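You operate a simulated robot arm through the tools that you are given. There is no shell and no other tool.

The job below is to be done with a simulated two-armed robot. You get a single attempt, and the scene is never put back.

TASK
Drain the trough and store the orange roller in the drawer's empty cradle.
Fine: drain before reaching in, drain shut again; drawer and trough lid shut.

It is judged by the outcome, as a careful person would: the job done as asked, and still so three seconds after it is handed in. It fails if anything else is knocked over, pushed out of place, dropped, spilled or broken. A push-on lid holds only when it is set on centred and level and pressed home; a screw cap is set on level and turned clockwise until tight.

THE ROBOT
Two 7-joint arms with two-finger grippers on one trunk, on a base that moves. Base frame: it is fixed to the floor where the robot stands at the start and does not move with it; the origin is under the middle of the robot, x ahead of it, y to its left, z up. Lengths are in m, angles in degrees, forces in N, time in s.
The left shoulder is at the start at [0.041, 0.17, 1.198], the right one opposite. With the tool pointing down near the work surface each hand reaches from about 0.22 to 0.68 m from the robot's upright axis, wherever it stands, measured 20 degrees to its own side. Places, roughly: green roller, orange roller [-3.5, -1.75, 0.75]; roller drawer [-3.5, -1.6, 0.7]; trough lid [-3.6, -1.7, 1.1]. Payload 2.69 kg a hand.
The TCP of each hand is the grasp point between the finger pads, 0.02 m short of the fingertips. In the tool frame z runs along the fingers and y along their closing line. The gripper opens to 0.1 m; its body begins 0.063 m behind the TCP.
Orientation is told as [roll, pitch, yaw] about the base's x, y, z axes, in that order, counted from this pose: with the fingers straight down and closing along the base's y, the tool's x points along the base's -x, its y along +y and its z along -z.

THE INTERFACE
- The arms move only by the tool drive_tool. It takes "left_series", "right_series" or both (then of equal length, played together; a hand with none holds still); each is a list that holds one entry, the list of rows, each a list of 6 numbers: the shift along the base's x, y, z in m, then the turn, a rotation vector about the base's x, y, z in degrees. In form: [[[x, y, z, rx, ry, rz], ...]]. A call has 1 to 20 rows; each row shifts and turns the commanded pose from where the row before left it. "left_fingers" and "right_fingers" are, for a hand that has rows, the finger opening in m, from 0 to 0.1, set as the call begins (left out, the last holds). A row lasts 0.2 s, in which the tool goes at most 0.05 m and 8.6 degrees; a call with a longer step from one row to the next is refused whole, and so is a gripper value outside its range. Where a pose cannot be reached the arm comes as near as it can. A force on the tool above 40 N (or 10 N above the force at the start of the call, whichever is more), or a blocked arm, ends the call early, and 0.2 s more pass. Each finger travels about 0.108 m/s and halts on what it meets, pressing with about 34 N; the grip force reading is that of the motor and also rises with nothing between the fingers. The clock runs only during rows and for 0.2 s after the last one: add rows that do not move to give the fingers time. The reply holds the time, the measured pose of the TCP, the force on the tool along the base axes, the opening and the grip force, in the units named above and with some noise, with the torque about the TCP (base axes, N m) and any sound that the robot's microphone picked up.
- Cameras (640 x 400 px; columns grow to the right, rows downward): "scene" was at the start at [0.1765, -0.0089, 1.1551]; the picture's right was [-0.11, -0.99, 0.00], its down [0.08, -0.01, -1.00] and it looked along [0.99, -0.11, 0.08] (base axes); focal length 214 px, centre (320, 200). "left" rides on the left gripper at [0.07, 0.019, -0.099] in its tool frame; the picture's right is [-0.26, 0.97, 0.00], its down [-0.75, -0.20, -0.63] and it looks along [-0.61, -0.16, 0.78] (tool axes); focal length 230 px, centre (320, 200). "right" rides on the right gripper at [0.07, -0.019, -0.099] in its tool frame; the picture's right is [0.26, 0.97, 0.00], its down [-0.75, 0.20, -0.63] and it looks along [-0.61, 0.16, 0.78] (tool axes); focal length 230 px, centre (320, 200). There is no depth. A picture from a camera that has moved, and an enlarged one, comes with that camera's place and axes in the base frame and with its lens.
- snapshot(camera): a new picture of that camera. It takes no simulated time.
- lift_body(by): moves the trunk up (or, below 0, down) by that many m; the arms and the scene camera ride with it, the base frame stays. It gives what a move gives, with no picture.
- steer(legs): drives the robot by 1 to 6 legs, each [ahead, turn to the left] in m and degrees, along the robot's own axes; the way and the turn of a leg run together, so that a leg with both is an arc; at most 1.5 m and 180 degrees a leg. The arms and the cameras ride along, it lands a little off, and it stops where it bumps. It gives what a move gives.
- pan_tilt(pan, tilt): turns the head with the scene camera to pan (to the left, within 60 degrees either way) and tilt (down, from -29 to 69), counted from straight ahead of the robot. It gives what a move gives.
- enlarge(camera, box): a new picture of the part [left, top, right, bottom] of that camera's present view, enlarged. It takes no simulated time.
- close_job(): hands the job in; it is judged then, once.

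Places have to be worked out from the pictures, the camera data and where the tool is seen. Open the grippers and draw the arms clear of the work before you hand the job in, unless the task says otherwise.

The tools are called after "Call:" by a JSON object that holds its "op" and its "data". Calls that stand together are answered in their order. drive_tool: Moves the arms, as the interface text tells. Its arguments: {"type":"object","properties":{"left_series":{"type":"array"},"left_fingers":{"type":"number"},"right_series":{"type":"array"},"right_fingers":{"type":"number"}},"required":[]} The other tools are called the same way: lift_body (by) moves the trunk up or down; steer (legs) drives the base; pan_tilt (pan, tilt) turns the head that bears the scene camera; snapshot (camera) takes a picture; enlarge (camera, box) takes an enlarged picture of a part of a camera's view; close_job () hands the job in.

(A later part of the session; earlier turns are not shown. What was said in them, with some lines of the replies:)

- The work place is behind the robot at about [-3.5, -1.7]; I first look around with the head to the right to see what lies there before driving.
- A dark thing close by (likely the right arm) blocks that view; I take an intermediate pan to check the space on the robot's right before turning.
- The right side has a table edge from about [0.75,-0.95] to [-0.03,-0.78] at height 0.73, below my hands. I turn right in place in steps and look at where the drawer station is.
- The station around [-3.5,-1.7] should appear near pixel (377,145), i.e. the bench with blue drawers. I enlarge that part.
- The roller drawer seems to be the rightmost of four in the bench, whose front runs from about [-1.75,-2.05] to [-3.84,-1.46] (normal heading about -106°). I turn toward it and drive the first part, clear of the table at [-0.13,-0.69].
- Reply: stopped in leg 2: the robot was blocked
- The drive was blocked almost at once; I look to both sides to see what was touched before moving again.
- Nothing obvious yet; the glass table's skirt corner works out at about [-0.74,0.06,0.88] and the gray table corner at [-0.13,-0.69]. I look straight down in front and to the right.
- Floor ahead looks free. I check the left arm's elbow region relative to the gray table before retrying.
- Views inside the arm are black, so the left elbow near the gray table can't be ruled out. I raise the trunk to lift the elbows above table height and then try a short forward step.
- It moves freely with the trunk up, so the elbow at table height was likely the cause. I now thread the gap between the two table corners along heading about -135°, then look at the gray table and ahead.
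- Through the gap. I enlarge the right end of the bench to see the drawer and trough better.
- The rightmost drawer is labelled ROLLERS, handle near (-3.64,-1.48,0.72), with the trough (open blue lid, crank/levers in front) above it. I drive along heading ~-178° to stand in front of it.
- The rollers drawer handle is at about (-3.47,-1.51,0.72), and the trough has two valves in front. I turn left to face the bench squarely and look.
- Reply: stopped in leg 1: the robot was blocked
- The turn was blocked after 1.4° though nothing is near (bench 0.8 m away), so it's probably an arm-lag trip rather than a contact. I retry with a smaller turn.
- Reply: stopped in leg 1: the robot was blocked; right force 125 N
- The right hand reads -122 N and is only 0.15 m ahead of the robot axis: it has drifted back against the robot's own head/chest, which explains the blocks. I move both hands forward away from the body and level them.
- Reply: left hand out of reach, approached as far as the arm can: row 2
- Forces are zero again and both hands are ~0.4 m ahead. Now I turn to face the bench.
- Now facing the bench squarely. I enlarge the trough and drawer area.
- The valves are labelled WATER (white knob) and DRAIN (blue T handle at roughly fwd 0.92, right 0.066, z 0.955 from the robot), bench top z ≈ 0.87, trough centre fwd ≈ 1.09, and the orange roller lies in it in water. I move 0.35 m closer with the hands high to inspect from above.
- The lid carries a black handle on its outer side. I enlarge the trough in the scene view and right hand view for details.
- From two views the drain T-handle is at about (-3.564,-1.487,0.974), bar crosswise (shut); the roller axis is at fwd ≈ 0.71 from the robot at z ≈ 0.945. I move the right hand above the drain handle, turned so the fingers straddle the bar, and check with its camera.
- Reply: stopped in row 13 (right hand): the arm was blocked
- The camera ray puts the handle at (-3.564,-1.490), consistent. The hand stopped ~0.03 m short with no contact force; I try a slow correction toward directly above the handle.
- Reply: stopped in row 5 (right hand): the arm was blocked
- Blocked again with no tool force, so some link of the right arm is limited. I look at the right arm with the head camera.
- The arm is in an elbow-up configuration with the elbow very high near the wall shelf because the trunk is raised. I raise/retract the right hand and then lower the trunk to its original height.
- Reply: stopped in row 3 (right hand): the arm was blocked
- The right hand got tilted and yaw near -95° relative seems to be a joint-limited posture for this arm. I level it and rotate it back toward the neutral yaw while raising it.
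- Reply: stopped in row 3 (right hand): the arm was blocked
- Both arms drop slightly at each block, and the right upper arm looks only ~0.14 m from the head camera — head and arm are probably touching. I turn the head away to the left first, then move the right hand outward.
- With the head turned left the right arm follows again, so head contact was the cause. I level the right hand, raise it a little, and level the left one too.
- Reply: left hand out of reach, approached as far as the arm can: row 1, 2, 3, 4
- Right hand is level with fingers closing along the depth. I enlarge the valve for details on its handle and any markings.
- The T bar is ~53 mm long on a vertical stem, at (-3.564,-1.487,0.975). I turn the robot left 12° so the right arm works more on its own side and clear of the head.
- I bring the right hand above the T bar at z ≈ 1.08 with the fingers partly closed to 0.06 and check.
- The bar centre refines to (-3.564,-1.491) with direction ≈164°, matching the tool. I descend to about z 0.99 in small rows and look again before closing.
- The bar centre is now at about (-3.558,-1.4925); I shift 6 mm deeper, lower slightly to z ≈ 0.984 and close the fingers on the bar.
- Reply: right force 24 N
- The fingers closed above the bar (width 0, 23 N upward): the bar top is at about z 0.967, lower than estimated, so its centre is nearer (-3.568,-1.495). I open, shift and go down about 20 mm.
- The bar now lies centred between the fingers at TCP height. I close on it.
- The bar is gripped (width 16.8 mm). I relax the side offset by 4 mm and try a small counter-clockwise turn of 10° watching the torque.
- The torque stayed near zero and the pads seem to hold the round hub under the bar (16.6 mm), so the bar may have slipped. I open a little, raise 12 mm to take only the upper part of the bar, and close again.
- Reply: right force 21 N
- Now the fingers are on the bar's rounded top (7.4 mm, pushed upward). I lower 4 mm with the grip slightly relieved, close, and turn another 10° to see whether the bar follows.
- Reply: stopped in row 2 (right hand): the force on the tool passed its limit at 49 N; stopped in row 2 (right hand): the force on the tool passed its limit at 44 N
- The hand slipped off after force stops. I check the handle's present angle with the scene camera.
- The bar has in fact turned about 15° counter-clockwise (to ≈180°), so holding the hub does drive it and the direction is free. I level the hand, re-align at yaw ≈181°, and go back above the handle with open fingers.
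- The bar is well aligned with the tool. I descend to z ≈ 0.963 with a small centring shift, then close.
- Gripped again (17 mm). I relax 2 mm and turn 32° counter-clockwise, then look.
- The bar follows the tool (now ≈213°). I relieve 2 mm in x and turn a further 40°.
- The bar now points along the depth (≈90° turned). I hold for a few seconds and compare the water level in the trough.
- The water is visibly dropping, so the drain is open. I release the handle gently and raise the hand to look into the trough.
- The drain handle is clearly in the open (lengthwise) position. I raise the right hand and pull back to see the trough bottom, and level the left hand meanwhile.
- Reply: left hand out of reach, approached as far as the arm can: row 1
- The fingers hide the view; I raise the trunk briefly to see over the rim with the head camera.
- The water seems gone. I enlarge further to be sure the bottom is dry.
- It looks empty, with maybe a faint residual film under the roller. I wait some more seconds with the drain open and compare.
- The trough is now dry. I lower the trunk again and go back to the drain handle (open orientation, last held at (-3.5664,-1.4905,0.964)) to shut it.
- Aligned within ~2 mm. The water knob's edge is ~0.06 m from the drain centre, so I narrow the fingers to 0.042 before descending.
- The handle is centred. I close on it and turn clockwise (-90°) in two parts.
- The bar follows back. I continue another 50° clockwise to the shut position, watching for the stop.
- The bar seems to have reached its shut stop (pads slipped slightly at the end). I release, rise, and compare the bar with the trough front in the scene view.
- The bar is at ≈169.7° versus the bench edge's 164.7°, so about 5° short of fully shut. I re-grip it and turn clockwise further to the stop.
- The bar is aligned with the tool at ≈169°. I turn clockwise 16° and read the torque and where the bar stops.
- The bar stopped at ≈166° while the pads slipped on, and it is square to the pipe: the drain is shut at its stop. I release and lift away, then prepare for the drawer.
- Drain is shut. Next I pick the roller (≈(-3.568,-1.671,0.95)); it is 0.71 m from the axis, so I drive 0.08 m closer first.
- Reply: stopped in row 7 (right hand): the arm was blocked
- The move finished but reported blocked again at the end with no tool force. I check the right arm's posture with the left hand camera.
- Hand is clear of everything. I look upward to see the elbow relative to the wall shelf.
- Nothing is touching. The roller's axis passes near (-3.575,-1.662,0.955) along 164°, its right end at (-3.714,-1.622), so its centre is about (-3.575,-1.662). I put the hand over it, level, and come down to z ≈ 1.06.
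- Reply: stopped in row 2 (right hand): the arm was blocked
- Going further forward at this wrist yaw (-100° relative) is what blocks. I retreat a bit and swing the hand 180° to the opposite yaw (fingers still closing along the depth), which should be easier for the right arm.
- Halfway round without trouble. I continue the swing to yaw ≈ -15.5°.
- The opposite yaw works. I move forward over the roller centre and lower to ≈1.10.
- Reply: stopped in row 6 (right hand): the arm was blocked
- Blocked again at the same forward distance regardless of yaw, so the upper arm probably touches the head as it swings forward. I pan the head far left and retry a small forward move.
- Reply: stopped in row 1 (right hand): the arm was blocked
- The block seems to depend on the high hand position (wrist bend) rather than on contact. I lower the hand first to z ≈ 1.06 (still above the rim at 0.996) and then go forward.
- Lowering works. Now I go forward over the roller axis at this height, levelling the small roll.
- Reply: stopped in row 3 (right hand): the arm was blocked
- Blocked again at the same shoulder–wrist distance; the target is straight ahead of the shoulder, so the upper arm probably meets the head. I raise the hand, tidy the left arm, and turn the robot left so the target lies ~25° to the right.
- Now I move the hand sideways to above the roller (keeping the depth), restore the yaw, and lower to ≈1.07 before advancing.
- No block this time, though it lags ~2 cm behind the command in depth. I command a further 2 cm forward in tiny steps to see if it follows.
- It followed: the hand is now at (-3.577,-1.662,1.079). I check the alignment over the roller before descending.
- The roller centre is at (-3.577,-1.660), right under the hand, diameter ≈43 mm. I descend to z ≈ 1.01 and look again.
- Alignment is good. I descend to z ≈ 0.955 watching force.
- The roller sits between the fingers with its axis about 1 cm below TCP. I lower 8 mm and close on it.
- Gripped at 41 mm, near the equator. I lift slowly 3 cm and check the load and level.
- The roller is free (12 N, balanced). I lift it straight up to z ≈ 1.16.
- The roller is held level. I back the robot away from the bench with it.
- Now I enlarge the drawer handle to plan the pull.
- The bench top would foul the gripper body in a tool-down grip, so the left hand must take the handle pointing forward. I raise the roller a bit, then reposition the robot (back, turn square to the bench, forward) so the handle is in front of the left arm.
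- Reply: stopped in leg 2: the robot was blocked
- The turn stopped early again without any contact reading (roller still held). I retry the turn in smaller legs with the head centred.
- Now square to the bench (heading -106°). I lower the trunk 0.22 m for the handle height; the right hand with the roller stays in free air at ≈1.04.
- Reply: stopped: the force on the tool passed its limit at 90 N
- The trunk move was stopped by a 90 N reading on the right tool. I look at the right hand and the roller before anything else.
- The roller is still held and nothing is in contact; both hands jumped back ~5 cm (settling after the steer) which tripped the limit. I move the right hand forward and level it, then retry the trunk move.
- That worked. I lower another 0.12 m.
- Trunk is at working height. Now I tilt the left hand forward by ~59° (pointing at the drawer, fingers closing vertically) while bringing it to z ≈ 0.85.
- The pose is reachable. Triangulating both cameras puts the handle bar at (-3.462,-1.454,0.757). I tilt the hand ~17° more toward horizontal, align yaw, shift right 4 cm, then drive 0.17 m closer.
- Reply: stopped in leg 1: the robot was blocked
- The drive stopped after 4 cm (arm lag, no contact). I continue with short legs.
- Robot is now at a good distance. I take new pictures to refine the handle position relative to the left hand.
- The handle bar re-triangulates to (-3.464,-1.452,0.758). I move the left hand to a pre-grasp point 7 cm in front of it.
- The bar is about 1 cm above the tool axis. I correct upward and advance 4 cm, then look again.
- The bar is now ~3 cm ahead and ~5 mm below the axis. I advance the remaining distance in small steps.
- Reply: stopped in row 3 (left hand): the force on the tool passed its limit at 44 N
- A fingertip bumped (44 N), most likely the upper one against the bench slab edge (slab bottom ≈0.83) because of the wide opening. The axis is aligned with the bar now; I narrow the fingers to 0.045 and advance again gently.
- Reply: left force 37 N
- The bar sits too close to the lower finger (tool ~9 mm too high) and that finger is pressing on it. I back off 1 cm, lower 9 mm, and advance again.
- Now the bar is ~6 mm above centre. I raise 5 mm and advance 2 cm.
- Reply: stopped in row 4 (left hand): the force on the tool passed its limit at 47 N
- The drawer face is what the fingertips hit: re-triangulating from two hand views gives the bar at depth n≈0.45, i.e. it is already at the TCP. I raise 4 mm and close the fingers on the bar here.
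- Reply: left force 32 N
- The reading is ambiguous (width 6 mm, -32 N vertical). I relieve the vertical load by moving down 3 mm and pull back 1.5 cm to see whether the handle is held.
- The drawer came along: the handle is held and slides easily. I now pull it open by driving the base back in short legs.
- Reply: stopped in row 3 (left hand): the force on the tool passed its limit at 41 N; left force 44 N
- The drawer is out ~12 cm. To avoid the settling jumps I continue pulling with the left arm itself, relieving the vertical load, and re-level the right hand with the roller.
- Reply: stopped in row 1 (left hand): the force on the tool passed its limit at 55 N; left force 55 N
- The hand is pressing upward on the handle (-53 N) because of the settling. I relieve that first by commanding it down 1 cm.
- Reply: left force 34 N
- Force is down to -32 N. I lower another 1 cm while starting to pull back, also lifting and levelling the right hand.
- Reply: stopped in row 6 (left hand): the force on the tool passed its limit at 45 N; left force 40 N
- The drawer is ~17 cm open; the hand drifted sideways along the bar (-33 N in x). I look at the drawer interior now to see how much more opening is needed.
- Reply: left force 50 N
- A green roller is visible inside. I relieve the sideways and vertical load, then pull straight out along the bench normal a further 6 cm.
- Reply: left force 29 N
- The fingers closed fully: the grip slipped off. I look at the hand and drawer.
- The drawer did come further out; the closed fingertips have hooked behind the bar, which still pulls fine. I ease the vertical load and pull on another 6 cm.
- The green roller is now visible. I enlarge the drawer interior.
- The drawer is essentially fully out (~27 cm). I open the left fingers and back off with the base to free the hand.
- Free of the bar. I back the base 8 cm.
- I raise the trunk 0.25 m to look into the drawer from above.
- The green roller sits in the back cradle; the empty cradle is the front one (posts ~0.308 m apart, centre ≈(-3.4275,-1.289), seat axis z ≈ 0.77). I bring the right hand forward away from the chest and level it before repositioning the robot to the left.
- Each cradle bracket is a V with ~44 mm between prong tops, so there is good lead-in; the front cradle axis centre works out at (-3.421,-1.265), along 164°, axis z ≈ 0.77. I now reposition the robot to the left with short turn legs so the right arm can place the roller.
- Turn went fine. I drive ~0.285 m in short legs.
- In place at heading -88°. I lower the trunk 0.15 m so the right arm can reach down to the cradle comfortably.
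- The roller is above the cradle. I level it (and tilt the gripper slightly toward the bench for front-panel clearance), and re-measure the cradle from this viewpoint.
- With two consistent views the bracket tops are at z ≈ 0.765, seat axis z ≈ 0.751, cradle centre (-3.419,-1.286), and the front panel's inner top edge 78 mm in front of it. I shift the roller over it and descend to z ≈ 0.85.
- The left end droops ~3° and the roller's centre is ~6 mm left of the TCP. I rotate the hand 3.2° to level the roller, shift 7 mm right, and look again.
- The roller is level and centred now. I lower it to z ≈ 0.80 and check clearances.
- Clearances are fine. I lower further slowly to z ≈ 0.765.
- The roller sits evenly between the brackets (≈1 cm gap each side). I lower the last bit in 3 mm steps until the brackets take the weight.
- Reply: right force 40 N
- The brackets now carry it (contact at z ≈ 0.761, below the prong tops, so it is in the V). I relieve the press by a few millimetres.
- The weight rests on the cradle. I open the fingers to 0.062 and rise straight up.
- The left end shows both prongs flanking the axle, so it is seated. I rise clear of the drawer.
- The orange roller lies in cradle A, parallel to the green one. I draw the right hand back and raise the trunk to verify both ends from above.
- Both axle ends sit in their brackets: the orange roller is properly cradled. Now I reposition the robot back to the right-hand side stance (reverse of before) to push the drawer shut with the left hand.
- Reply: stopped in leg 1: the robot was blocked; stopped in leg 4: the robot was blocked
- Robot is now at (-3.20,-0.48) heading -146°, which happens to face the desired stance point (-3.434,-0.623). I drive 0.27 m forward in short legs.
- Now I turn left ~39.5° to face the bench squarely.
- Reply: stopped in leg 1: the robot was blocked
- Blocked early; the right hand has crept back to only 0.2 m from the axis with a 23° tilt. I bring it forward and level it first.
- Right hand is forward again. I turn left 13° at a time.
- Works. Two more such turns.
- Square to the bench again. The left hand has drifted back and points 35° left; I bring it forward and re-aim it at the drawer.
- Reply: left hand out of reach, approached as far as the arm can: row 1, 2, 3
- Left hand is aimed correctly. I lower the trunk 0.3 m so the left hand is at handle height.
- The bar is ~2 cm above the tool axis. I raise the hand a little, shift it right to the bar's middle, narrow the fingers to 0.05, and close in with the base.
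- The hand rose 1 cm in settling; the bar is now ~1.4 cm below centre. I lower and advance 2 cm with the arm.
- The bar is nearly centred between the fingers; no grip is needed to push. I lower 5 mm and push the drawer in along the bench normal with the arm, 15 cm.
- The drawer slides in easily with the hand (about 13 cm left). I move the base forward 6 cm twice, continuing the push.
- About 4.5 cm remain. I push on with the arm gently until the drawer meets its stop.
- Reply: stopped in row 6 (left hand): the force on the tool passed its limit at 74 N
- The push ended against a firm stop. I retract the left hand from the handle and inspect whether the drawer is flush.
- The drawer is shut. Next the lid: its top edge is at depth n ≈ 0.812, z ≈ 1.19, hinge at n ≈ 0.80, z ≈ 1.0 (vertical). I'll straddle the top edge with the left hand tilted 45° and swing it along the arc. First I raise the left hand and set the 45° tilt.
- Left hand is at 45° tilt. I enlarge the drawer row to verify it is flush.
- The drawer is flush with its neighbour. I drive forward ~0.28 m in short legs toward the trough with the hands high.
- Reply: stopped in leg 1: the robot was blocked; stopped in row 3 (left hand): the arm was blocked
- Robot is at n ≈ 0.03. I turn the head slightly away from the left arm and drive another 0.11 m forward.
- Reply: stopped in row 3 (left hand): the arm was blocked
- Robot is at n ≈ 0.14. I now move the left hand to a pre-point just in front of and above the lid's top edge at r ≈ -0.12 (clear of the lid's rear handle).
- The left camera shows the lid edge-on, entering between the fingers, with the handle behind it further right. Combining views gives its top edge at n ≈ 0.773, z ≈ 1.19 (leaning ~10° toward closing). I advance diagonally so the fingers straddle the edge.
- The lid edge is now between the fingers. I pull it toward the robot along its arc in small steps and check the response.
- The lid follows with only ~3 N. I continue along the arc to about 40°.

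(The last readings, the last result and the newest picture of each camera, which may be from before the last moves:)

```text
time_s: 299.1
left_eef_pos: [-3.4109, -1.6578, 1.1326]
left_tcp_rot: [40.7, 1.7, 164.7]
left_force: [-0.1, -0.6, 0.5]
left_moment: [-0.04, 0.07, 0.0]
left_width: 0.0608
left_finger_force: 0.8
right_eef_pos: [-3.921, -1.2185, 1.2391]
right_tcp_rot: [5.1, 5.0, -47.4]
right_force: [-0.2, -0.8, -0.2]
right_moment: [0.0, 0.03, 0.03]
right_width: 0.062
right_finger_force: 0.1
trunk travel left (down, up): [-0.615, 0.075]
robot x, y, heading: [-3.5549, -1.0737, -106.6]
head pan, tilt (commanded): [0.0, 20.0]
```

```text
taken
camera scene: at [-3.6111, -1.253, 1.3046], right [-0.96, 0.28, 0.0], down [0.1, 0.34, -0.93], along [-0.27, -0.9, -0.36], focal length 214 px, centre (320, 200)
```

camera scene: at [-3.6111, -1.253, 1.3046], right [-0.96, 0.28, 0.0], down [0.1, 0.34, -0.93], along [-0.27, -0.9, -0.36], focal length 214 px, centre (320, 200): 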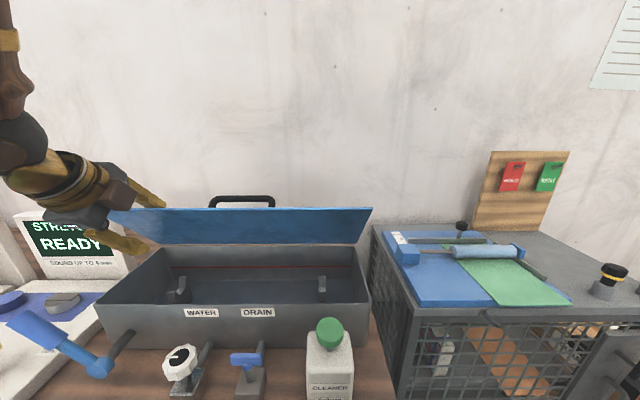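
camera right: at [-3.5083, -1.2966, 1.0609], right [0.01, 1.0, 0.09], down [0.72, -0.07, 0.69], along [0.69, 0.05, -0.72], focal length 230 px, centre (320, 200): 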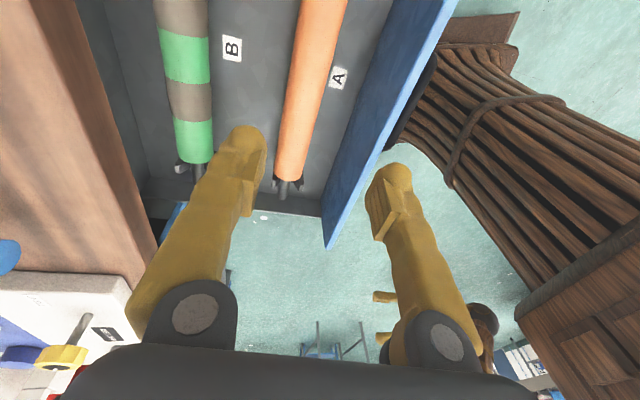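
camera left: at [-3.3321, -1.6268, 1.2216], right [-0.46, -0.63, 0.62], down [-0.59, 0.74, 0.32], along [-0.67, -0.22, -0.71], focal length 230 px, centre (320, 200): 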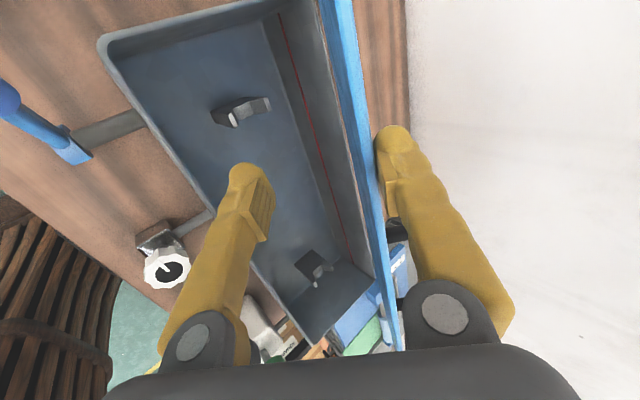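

The lid is at about 40° and stays against the rear finger. I continue lowering to ~65°.

Call:
{"op": "drive_tool", "data": {"left_series": [[[0.0022, 0.0074, -0.012, 0, 0, 0], [0.0022, 0.0074, -0.013, 0, 0, 0], [0.0022, 0.0074, -0.013, 0, 0, 0], [0.0022, 0.0074, -0.014, 0, 0, 0], [0.0022, 0.0074, -0.014, 0, 0, 0], [0, 0, 0, 0, 0, 0]]]}}

Call:
{"op": "snapshot", "data": {"camera": "left"}}

Call:
{"op": "snapshot", "data": {"camera": "scene"}}

```text
time_s: 300.5
left_eef_pos: [-3.3993, -1.6229, 1.0669]
left_tcp_rot: [40.8, 1.7, 164.6]
left_force: [-0.1, 0.0, 0.4]
left_moment: [-0.03, 0.02, -0.01]
left_width: 0.0602
left_finger_force: 0.6
right_eef_pos: [-3.9208, -1.2183, 1.2378]
right_tcp_rot: [5.2, 5.0, -47.4]
right_force: [-0.1, -0.7, 0.0]
right_moment: [0.04, 0.0, -0.02]
right_width: 0.062
right_finger_force: 0.0
trunk travel left (down, up): [-0.615, 0.075]
robot x, y, heading: [-3.5605, -1.0768, -106.4]
head pan, tilt (commanded): [0.0, 20.0]
```

```text
taken
camera left: at [-3.3212, -1.59, 1.1559], right [-0.46, -0.63, 0.62], down [-0.59, 0.74, 0.32], along [-0.67, -0.22, -0.71], focal length 230 px, centre (320, 200)
```

left: 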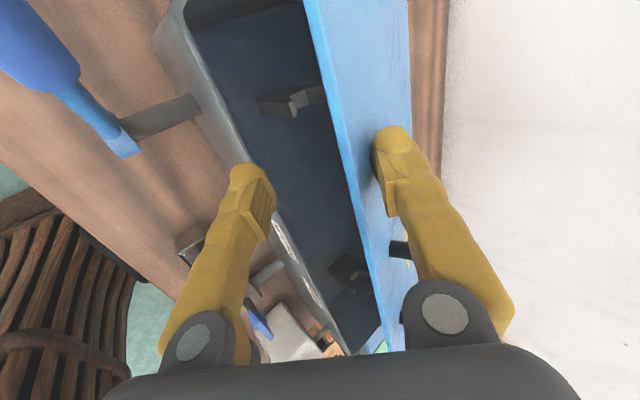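

```text
taken
camera scene: at [-3.611, -1.2529, 1.3047], right [-0.96, 0.28, 0.0], down [0.1, 0.34, -0.93], along [-0.27, -0.9, -0.36], focal length 214 px, centre (320, 200)
```

scene: 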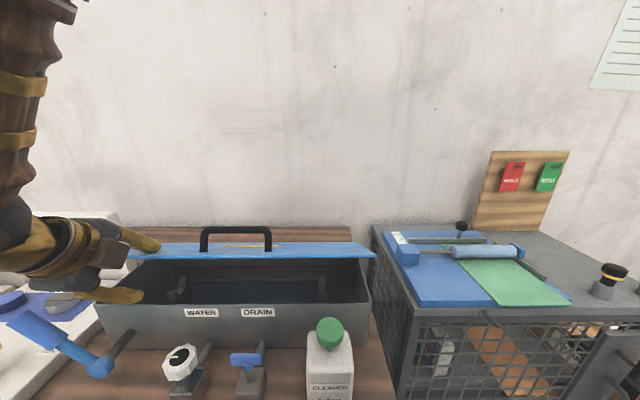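

The lid is at ~70° and holds by itself (no force on the hand). I withdraw along the tool axis, close the fingers, and then press it down from above with the fist.

Call:
{"op": "drive_tool", "data": {"left_series": [[[0.004, 0.013, 0.012, 0, 0, 0], [0.005, 0.016, 0.018, 0, 0, 0], [0.005, 0.016, 0.02, 0, 0, 0], [0.003, 0.01, 0.02, 0, 0, 0], [0, 0, 0.02, 0, 0, 0], [0, 0, 0, 0, 0, 0]]]}}

Call:
{"op": "drive_tool", "data": {"left_series": [[[0, 0, 0.01, 0, 0, 0], [0, 0, 0, 0, 0, 0], [0, 0, 0, 0, 0, 0], [0, 0, 0, 0, 0, 0]]], "left_fingers": 0.0}}

Call:
{"op": "snapshot", "data": {"camera": "scene"}}

Call:
{"op": "snapshot", "data": {"camera": "left"}}

```text
time_s: 301.9
left_eef_pos: [-3.3802, -1.5652, 1.1528]
left_tcp_rot: [40.2, 1.1, 165.5]
left_force: [0.4, 0.0, -0.1]
left_moment: [-0.02, -0.01, -0.01]
left_width: 0.0601
left_finger_force: 0.0
right_eef_pos: [-3.9221, -1.2178, 1.2384]
right_tcp_rot: [5.2, 5.0, -47.4]
right_force: [0.1, -0.5, -0.2]
right_moment: [0.0, -0.03, -0.01]
right_width: 0.0618
right_finger_force: 0.0
trunk travel left (down, up): [-0.615, 0.075]
robot x, y, heading: [-3.5587, -1.0774, -106.5]
head pan, tilt (commanded): [0.0, 20.0]
```

```text
time_s: 302.9
left_eef_pos: [-3.3807, -1.5663, 1.1639]
left_tcp_rot: [40.5, 1.0, 165.6]
left_force: [0.5, 0.0, 0.2]
left_moment: [0.02, 0.02, 0.02]
left_width: 0.0001
left_finger_force: 29.0
right_eef_pos: [-3.9215, -1.2182, 1.2395]
right_tcp_rot: [5.2, 4.9, -47.4]
right_force: [0.2, -0.3, -0.8]
right_moment: [0.0, 0.02, -0.01]
right_width: 0.0621
right_finger_force: 0.1
trunk travel left (down, up): [-0.615, 0.075]
robot x, y, heading: [-3.5567, -1.0749, -106.6]
head pan, tilt (commanded): [0.0, 20.0]
```

```text
taken
camera scene: at [-3.6111, -1.2528, 1.3047], right [-0.96, 0.28, 0.0], down [0.1, 0.34, -0.93], along [-0.27, -0.9, -0.36], focal length 214 px, centre (320, 200)
```

scene: 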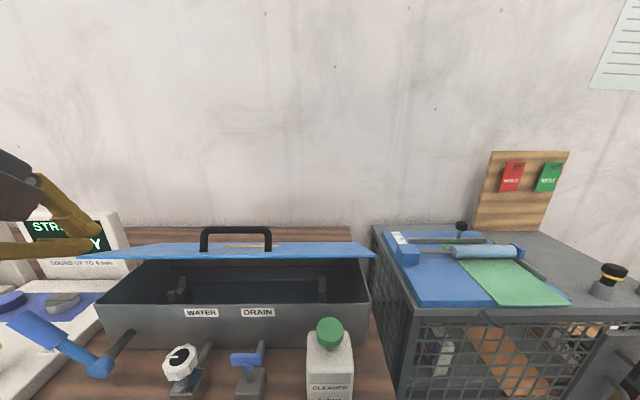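

```text
taken
camera left: at [-3.3012, -1.5342, 1.2529], right [-0.44, -0.64, 0.62], down [-0.59, 0.73, 0.34], along [-0.67, -0.22, -0.71], focal length 230 px, centre (320, 200)
```

left: 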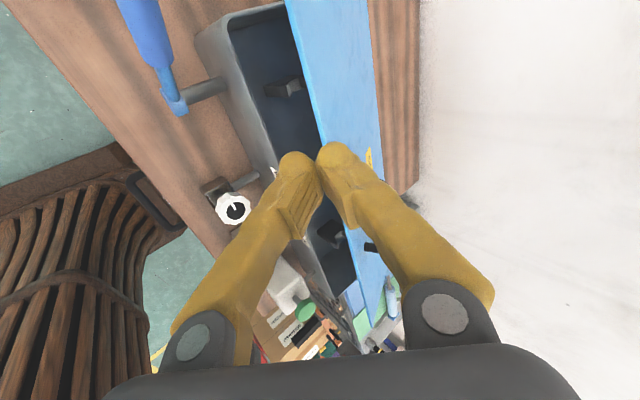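

The lid stays put at ~70°. I move the closed fist over it (r ≈ -0.13) and press down gradually.

Call:
{"op": "drive_tool", "data": {"left_series": [[[-0.0056, -0.0192, 0, 0, 0, 0], [-0.0056, -0.0192, 0, 0, 0, 0], [-0.0056, -0.0192, 0, 0, 0, 0], [-0.0056, -0.0192, 0, 0, 0, 0], [-0.0056, -0.0192, 0, 0, 0, 0], [0, 0, -0.015, 0, 0, 0], [0, 0, -0.015, 0, 0, 0], [0, 0, -0.015, 0, 0, 0], [0, 0, 0, 0, 0, 0]]]}}

Call:
{"op": "drive_tool", "data": {"left_series": [[[0, 0, -0.01, 0, 0, 0], [0, 0, -0.01, 0, 0, 0], [0, 0, -0.01, 0, 0, 0], [0, 0, -0.01, 0, 0, 0], [0, 0, -0.01, 0, 0, 0], [0, 0, 0, 0, 0, 0]]]}}

Call:
{"op": "snapshot", "data": {"camera": "scene"}}

```text
time_s: 304.9
left_eef_pos: [-3.4108, -1.6629, 1.1216]
left_tcp_rot: [40.8, 1.7, 164.7]
left_force: [-0.8, -0.2, 0.5]
left_moment: [0.01, 0.01, -0.01]
left_width: 0.0
left_finger_force: 29.7
right_eef_pos: [-3.9215, -1.2167, 1.2394]
right_tcp_rot: [5.2, 5.0, -47.4]
right_force: [0.8, 0.3, 0.9]
right_moment: [0.01, 0.0, -0.01]
right_width: 0.0622
right_finger_force: 0.1
trunk travel left (down, up): [-0.615, 0.075]
robot x, y, heading: [-3.557, -1.0777, -106.3]
head pan, tilt (commanded): [0.0, 20.0]
```

```text
time_s: 306.3
left_eef_pos: [-3.4113, -1.6619, 1.0719]
left_tcp_rot: [40.8, 1.8, 164.7]
left_force: [0.3, 0.0, 1.3]
left_moment: [-0.02, -0.01, 0.0]
left_width: 0.0
left_finger_force: 30.0
right_eef_pos: [-3.9221, -1.2178, 1.2383]
right_tcp_rot: [5.3, 5.0, -47.3]
right_force: [0.0, -0.1, -0.4]
right_moment: [0.04, 0.03, -0.01]
right_width: 0.0618
right_finger_force: 0.0
trunk travel left (down, up): [-0.615, 0.075]
robot x, y, heading: [-3.5578, -1.0754, -106.5]
head pan, tilt (commanded): [0.0, 20.0]
```

```text
taken
camera scene: at [-3.611, -1.2528, 1.3047], right [-0.96, 0.28, 0.0], down [0.1, 0.34, -0.93], along [-0.27, -0.9, -0.36], focal length 214 px, centre (320, 200)
```

scene: 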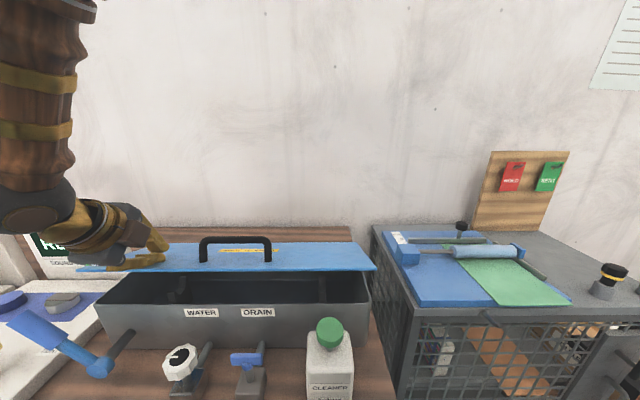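

It goes down with negligible force. I continue pressing until it meets the rim.

Call:
{"op": "drive_tool", "data": {"left_series": [[[0, 0, -0.01, 0, 0, 0], [0, 0, -0.01, 0, 0, 0], [0, 0, -0.008, 0, 0, 0], [0, 0, -0.006, 0, 0, 0], [0, 0, 0, 0, 0, 0]]]}}

Call:
{"op": "snapshot", "data": {"camera": "scene"}}

```text
time_s: 307.5
left_eef_pos: [-3.4114, -1.6617, 1.0377]
left_tcp_rot: [40.7, 1.7, 164.6]
left_force: [1.0, 0.5, 0.0]
left_moment: [0.04, 0.0, 0.01]
left_width: 0.0
left_finger_force: 29.6
right_eef_pos: [-3.9207, -1.2185, 1.2394]
right_tcp_rot: [5.3, 5.1, -47.4]
right_force: [-0.1, 0.0, 0.0]
right_moment: [0.03, 0.01, 0.01]
right_width: 0.0619
right_finger_force: 0.0
trunk travel left (down, up): [-0.615, 0.075]
robot x, y, heading: [-3.5586, -1.0757, -106.5]
head pan, tilt (commanded): [0.0, 20.0]
```

```text
taken
camera scene: at [-3.6111, -1.2529, 1.3047], right [-0.96, 0.28, 0.0], down [0.1, 0.34, -0.93], along [-0.27, -0.9, -0.36], focal length 214 px, centre (320, 200)
```

scene: 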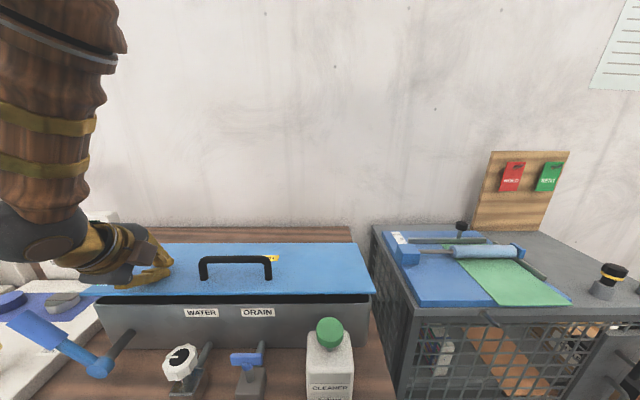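

Nearly closed, a thin gap remains. I press the last centimetre.

Call:
{"op": "drive_tool", "data": {"left_series": [[[0, 0, -0.005, 0, 0, 0], [0, 0, -0.005, 0, 0, 0], [0, 0, -0.004, 0, 0, 0], [0, 0, 0, 0, 0, 0]]]}}

Call:
{"op": "snapshot", "data": {"camera": "scene"}}

```text
time_s: 308.5
left_eef_pos: [-3.4115, -1.6629, 1.0248]
left_tcp_rot: [40.8, 1.7, 164.6]
left_force: [-0.6, 1.2, 1.0]
left_moment: [0.01, 0.0, 0.01]
left_width: 0.0
left_finger_force: 29.1
right_eef_pos: [-3.9221, -1.2177, 1.2387]
right_tcp_rot: [5.2, 5.0, -47.4]
right_force: [0.5, 0.5, 0.9]
right_moment: [-0.02, 0.01, -0.02]
right_width: 0.0623
right_finger_force: 0.0
trunk travel left (down, up): [-0.615, 0.075]
robot x, y, heading: [-3.5589, -1.0758, -106.6]
head pan, tilt (commanded): [0.0, 20.0]
```

```text
taken
camera scene: at [-3.6111, -1.2528, 1.3047], right [-0.96, 0.28, 0.0], down [0.1, 0.34, -0.93], along [-0.27, -0.9, -0.36], focal length 214 px, centre (320, 200)
```

scene: 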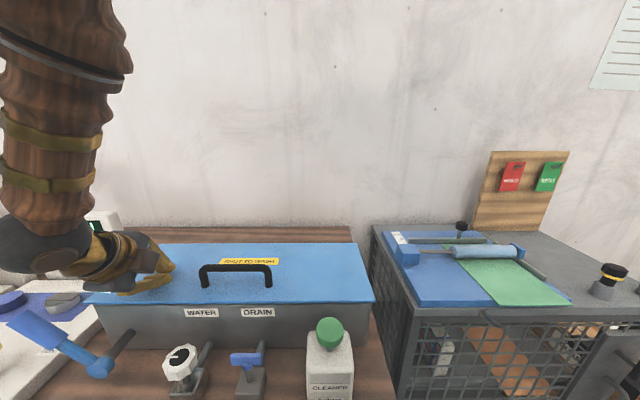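

It looks closed. I press slightly further to confirm it bears on the rim.

Call:
{"op": "drive_tool", "data": {"left_series": [[[0, 0, -0.004, 0, 0, 0], [0, 0, -0.004, 0, 0, 0], [0, 0, 0, 0, 0, 0]]]}}

Call:
{"op": "enlarge", "data": {"camera": "scene", "box": [80, 220, 390, 390]}}

```text
time_s: 309.3
left_eef_pos: [-3.4113, -1.662, 1.02]
left_tcp_rot: [41.3, 1.9, 164.6]
left_force: [2.8, 3.7, 32.5]
left_moment: [0.25, 0.18, -0.02]
left_width: 0.0001
left_finger_force: 29.4
right_eef_pos: [-3.9208, -1.2148, 1.2397]
right_tcp_rot: [5.1, 4.9, -47.4]
right_force: [1.1, -0.7, -1.2]
right_moment: [0.0, 0.0, 0.02]
right_width: 0.062
right_finger_force: 0.0
trunk travel left (down, up): [-0.615, 0.075]
robot x, y, heading: [-3.5572, -1.074, -106.5]
head pan, tilt (commanded): [0.0, 20.0]
```

```text
2.06 times, centred on (235, 305) of scene
camera zoom: at [-3.6113, -1.2494, 1.3054], right [-0.96, 0.28, 0.0], down [0.1, 0.34, -0.93], along [-0.27, -0.9, -0.36], focal length 443 px, centre (496, -17)
```

zoom: 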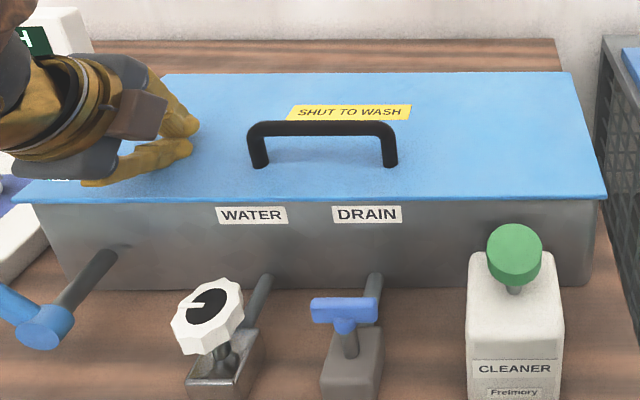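

The lid bears on the rim (33 N), fully shut. I lift the hand off and draw it back.

Call:
{"op": "drive_tool", "data": {"left_series": [[[0, 0, 0.01, 0, 0, 0], [0, 0, 0.02, 0, 0, 0], [0, 0, 0.03, 0, 0, 0], [0, 0, 0.04, 0, 0, 0], [0.004, 0.015, 0.03, 0, 0, 0], [0.006, 0.02, 0.02, 0, 0, 0], [0.006, 0.02, 0, 0, 0, 0], [0.006, 0.02, 0, 0, 0, 0], [0.006, 0.02, 0, 0, 0, 0], [0, 0, 0, 0, 0, 0]]], "left_fingers": 0.06}}

Call:
{"op": "snapshot", "data": {"camera": "scene"}}

```text
time_s: 311.5
left_eef_pos: [-3.3803, -1.5674, 1.1664]
left_tcp_rot: [40.7, 0.6, 165.9]
left_force: [0.0, -0.3, -0.8]
left_moment: [0.04, 0.0, -0.01]
left_width: 0.0597
left_finger_force: 0.0
right_eef_pos: [-3.9219, -1.219, 1.2379]
right_tcp_rot: [5.2, 5.0, -47.3]
right_force: [0.4, 0.0, -0.5]
right_moment: [0.01, 0.0, 0.01]
right_width: 0.0621
right_finger_force: 0.1
trunk travel left (down, up): [-0.615, 0.075]
robot x, y, heading: [-3.5593, -1.0748, -106.5]
head pan, tilt (commanded): [0.0, 20.0]
```

```text
taken
camera scene: at [-3.6112, -1.2532, 1.3046], right [-0.96, 0.28, 0.0], down [0.1, 0.34, -0.93], along [-0.27, -0.9, -0.36], focal length 214 px, centre (320, 200)
```

scene: 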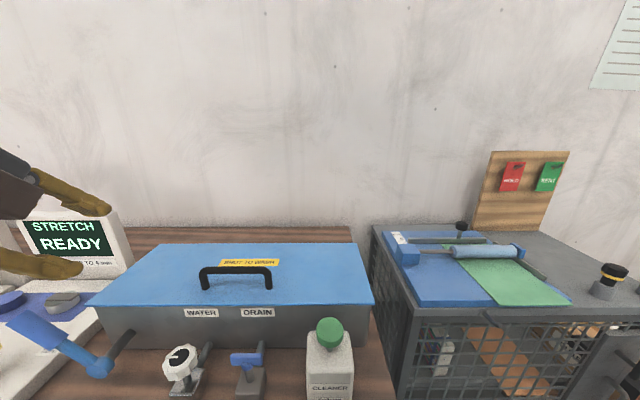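

The lid stays shut. I raise the left hand a bit and back the robot away from the bench.

Call:
{"op": "drive_tool", "data": {"left_series": [[[0.003, 0.01, 0.03, 0, 0, 0], [0.003, 0.01, 0.03, 0, 0, 0], [0, 0, 0, 0, 0, 0]]]}}

Call:
{"op": "steer", "data": {"legs": [[-0.08, 0], [-0.08, 0], [-0.08, 0], [-0.08, 0]]}}

Call:
{"op": "pan_tilt", "data": {"pan": 0, "tilt": 40}}

Call:
{"op": "snapshot", "data": {"camera": "scene"}}

```text
time_s: 312.3
left_eef_pos: [-3.3803, -1.5563, 1.2306]
left_tcp_rot: [41.7, 1.9, 163.9]
left_force: [-1.3, 0.4, 0.3]
left_moment: [0.0, 0.02, -0.01]
left_width: 0.0599
left_finger_force: 0.1
right_eef_pos: [-3.9215, -1.2187, 1.2387]
right_tcp_rot: [5.2, 5.1, -47.4]
right_force: [0.3, -0.2, -0.1]
right_moment: [0.02, -0.02, -0.01]
right_width: 0.0622
right_finger_force: 0.0
trunk travel left (down, up): [-0.615, 0.075]
robot x, y, heading: [-3.5601, -1.0757, -106.3]
head pan, tilt (commanded): [0.0, 20.0]
```

```text
time_s: 315.4
left_eef_pos: [-3.2852, -1.2394, 1.2252]
left_tcp_rot: [40.6, 1.5, 164.8]
left_force: [0.1, 0.1, 0.0]
left_moment: [0.01, -0.02, 0.0]
left_width: 0.0602
left_finger_force: 0.1
right_eef_pos: [-3.8222, -0.9036, 1.2505]
right_tcp_rot: [1.3, 3.7, -43.8]
right_force: [-1.3, -0.2, -0.8]
right_moment: [-0.02, -0.01, -0.01]
right_width: 0.062
right_finger_force: 0.1
trunk travel left (down, up): [-0.615, 0.075]
robot x, y, heading: [-3.4666, -0.7676, -106.1]
head pan, tilt (commanded): [0.0, 20.0]
```

```text
time_s: 316.2
left_eef_pos: [-3.2864, -1.2418, 1.2245]
left_tcp_rot: [40.5, 1.6, 164.9]
left_force: [1.1, 0.7, -0.6]
left_moment: [-0.04, 0.01, -0.01]
left_width: 0.0601
left_finger_force: 0.0
right_eef_pos: [-3.8238, -0.9044, 1.2509]
right_tcp_rot: [1.3, 3.7, -43.6]
right_force: [0.8, 0.0, -0.1]
right_moment: [-0.04, 0.0, 0.01]
right_width: 0.0617
right_finger_force: 0.0
trunk travel left (down, up): [-0.615, 0.075]
robot x, y, heading: [-3.4689, -0.7683, -106.5]
head pan, tilt (commanded): [0.0, 40.0]
```

```text
taken
camera scene: at [-3.5071, -0.9048, 1.2777], right [-0.96, 0.28, 0.0], down [0.18, 0.61, -0.77], along [-0.22, -0.74, -0.64], focal length 214 px, centre (320, 200)
```

scene: 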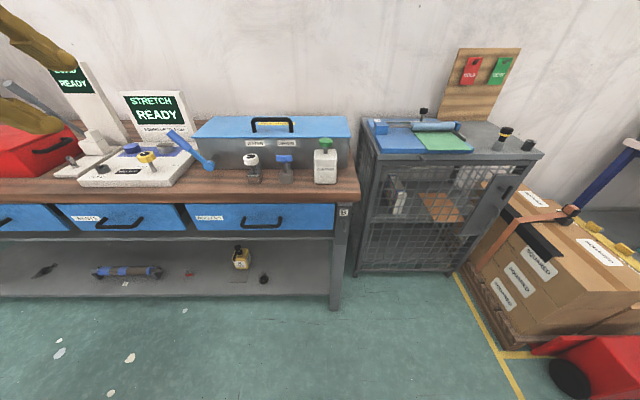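

I enlarge the front for a final check of the drawer, drain handle and lid.

Call:
{"op": "enlarge", "data": {"camera": "scene", "box": [30, 105, 360, 250]}}

Call:
{"op": "enlarge", "data": {"camera": "scene", "box": [160, 180, 350, 250]}}

Call:
{"op": "enlarge", "data": {"camera": "scene", "box": [225, 110, 345, 190]}}

```text
1.94 times, centred on (195, 178) of scene
camera zoom: at [-3.5071, -0.9048, 1.2777], right [-0.96, 0.28, 0.0], down [0.18, 0.61, -0.77], along [-0.22, -0.74, -0.64], focal length 416 px, centre (562, 244)
```

zoom: 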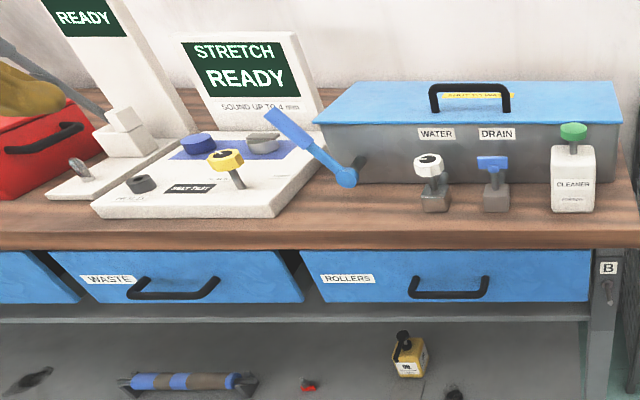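

```text
3.37 times, centred on (255, 215) of scene
camera zoom: at [-3.5071, -0.9048, 1.2777], right [-0.96, 0.28, 0.0], down [0.18, 0.61, -0.77], along [-0.22, -0.74, -0.64], focal length 722 px, centre (539, 150)
```

zoom: 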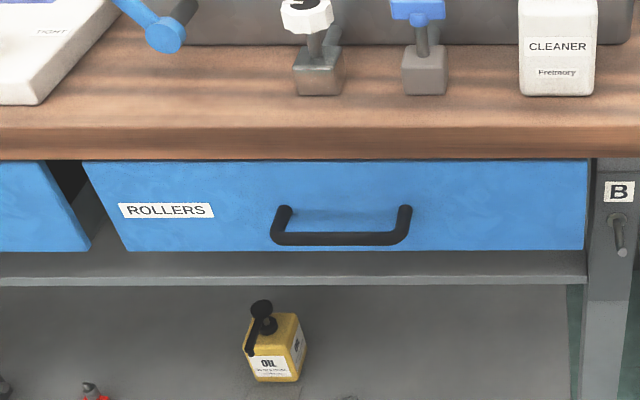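

```text
5.00 times, centred on (285, 150) of scene
camera zoom: at [-3.5071, -0.9048, 1.2777], right [-0.96, 0.28, 0.0], down [0.18, 0.61, -0.77], along [-0.22, -0.74, -0.64], focal length 1072 px, centre (495, 450)
```

zoom: 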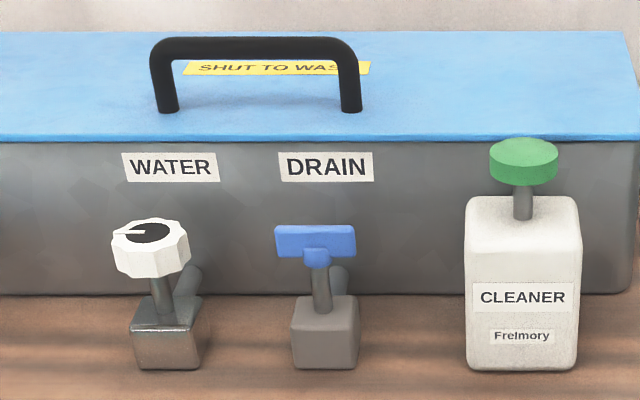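

Lid shut, drain bar square to its pipe, drawer flush, knobs and bottle undisturbed. I open both grippers and back off a little more before handing in.

Call:
{"op": "drive_tool", "data": {"left_series": [[[0, 0.01, 0.01, 0, 0, 0], [0, 0.01, 0.01, 0, 0, 0], [0, 0, 0, 0, 0, 0]]], "left_fingers": 0.1, "right_series": [[[0, 0, 0, 0, 0, 0], [0, 0, 0, 0, 0, 0], [0, 0, 0, 0, 0, 0]]], "right_fingers": 0.1}}

Call:
{"op": "steer", "data": {"legs": [[-0.08, 0], [-0.08, 0]]}}

Call:
{"op": "pan_tilt", "data": {"pan": 0, "tilt": 35}}

Call:
{"op": "snapshot", "data": {"camera": "scene"}}

```text
time_s: 317.0
left_eef_pos: [-3.2865, -1.2281, 1.2449]
left_tcp_rot: [40.8, 1.7, 164.7]
left_force: [0.5, 0.5, -0.7]
left_moment: [-0.09, 0.04, -0.01]
left_width: 0.1
left_finger_force: 0.1
right_eef_pos: [-3.8264, -0.9098, 1.2509]
right_tcp_rot: [1.3, 3.6, -43.7]
right_force: [0.7, 1.6, -0.1]
right_moment: [-0.03, 0.05, 0.02]
right_width: 0.1002
right_finger_force: 0.0
trunk travel left (down, up): [-0.615, 0.075]
robot x, y, heading: [-3.47, -0.7643, -106.0]
head pan, tilt (commanded): [0.0, 40.0]
```

```text
time_s: 318.7
left_eef_pos: [-3.2514, -1.1082, 1.2279]
left_tcp_rot: [38.3, 1.6, 164.8]
left_force: [0.2, 0.5, 1.3]
left_moment: [0.0, -0.04, -0.02]
left_width: 0.1
left_finger_force: 0.1
right_eef_pos: [-3.7916, -0.7934, 1.2424]
right_tcp_rot: [3.2, 4.8, -43.6]
right_force: [0.1, 1.4, 1.0]
right_moment: [-0.12, -0.05, 0.01]
right_width: 0.1002
right_finger_force: 0.0
trunk travel left (down, up): [-0.615, 0.075]
robot x, y, heading: [-3.4243, -0.6104, -106.6]
head pan, tilt (commanded): [0.0, 40.0]
```

```text
time_s: 319.4
left_eef_pos: [-3.2408, -1.0719, 1.24]
left_tcp_rot: [40.2, 1.7, 164.8]
left_force: [-0.1, -0.8, -1.5]
left_moment: [0.0, 0.02, -0.04]
left_width: 0.0998
left_finger_force: 0.0
right_eef_pos: [-3.781, -0.7537, 1.2506]
right_tcp_rot: [1.5, 3.9, -43.6]
right_force: [-0.2, -0.9, -0.7]
right_moment: [0.07, -0.01, 0.04]
right_width: 0.1001
right_finger_force: 0.1
trunk travel left (down, up): [-0.615, 0.075]
robot x, y, heading: [-3.4204, -0.6144, -106.6]
head pan, tilt (commanded): [0.0, 35.0]
```

```text
taken
camera scene: at [-3.4586, -0.7384, 1.2868], right [-0.96, 0.28, 0.0], down [0.16, 0.53, -0.83], along [-0.23, -0.8, -0.56], focal length 214 px, centre (320, 200)
```

scene: 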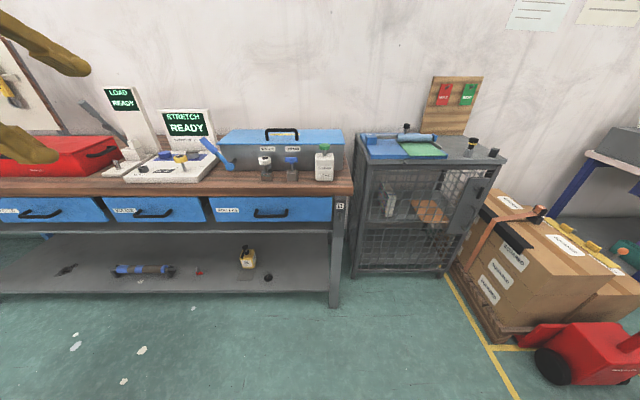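

Everything is in its final state: trough drained and lid shut, drain shut, orange roller in the drawer's front cradle, drawer shut, hands open and clear. I hand the job in.

Call:
{"op": "close_job", "data": {}}

```text
The job is handed in.
```

The job is done and handed in: the trough is drained and the orange roller is stored in the drawer's empty cradle.

- **Draining:** I opened the drain and waited until the trough looked dry. I turned the drain back to its stop before reaching in.
- **Roller:** The orange roller lies in the front cradle, marked A. I checked both ends from above, and each axle end sat between its bracket prongs. The green roller in the back cradle was not touched.
- **Drawer and lid:** The drawer is flush with its neighbour. The trough lid is pressed down onto the rim and stayed shut after I let go.
- **Surroundings:** The final pictures show nothing on the bench out of place. Both grippers are open and clear.

Early on, near the start position, the robot reported itself blocked a few times. In at least one case it was the robot's right hand pressing against its own body. I saw no sign that it hit anything else, though I did not look back at that area afterwards.
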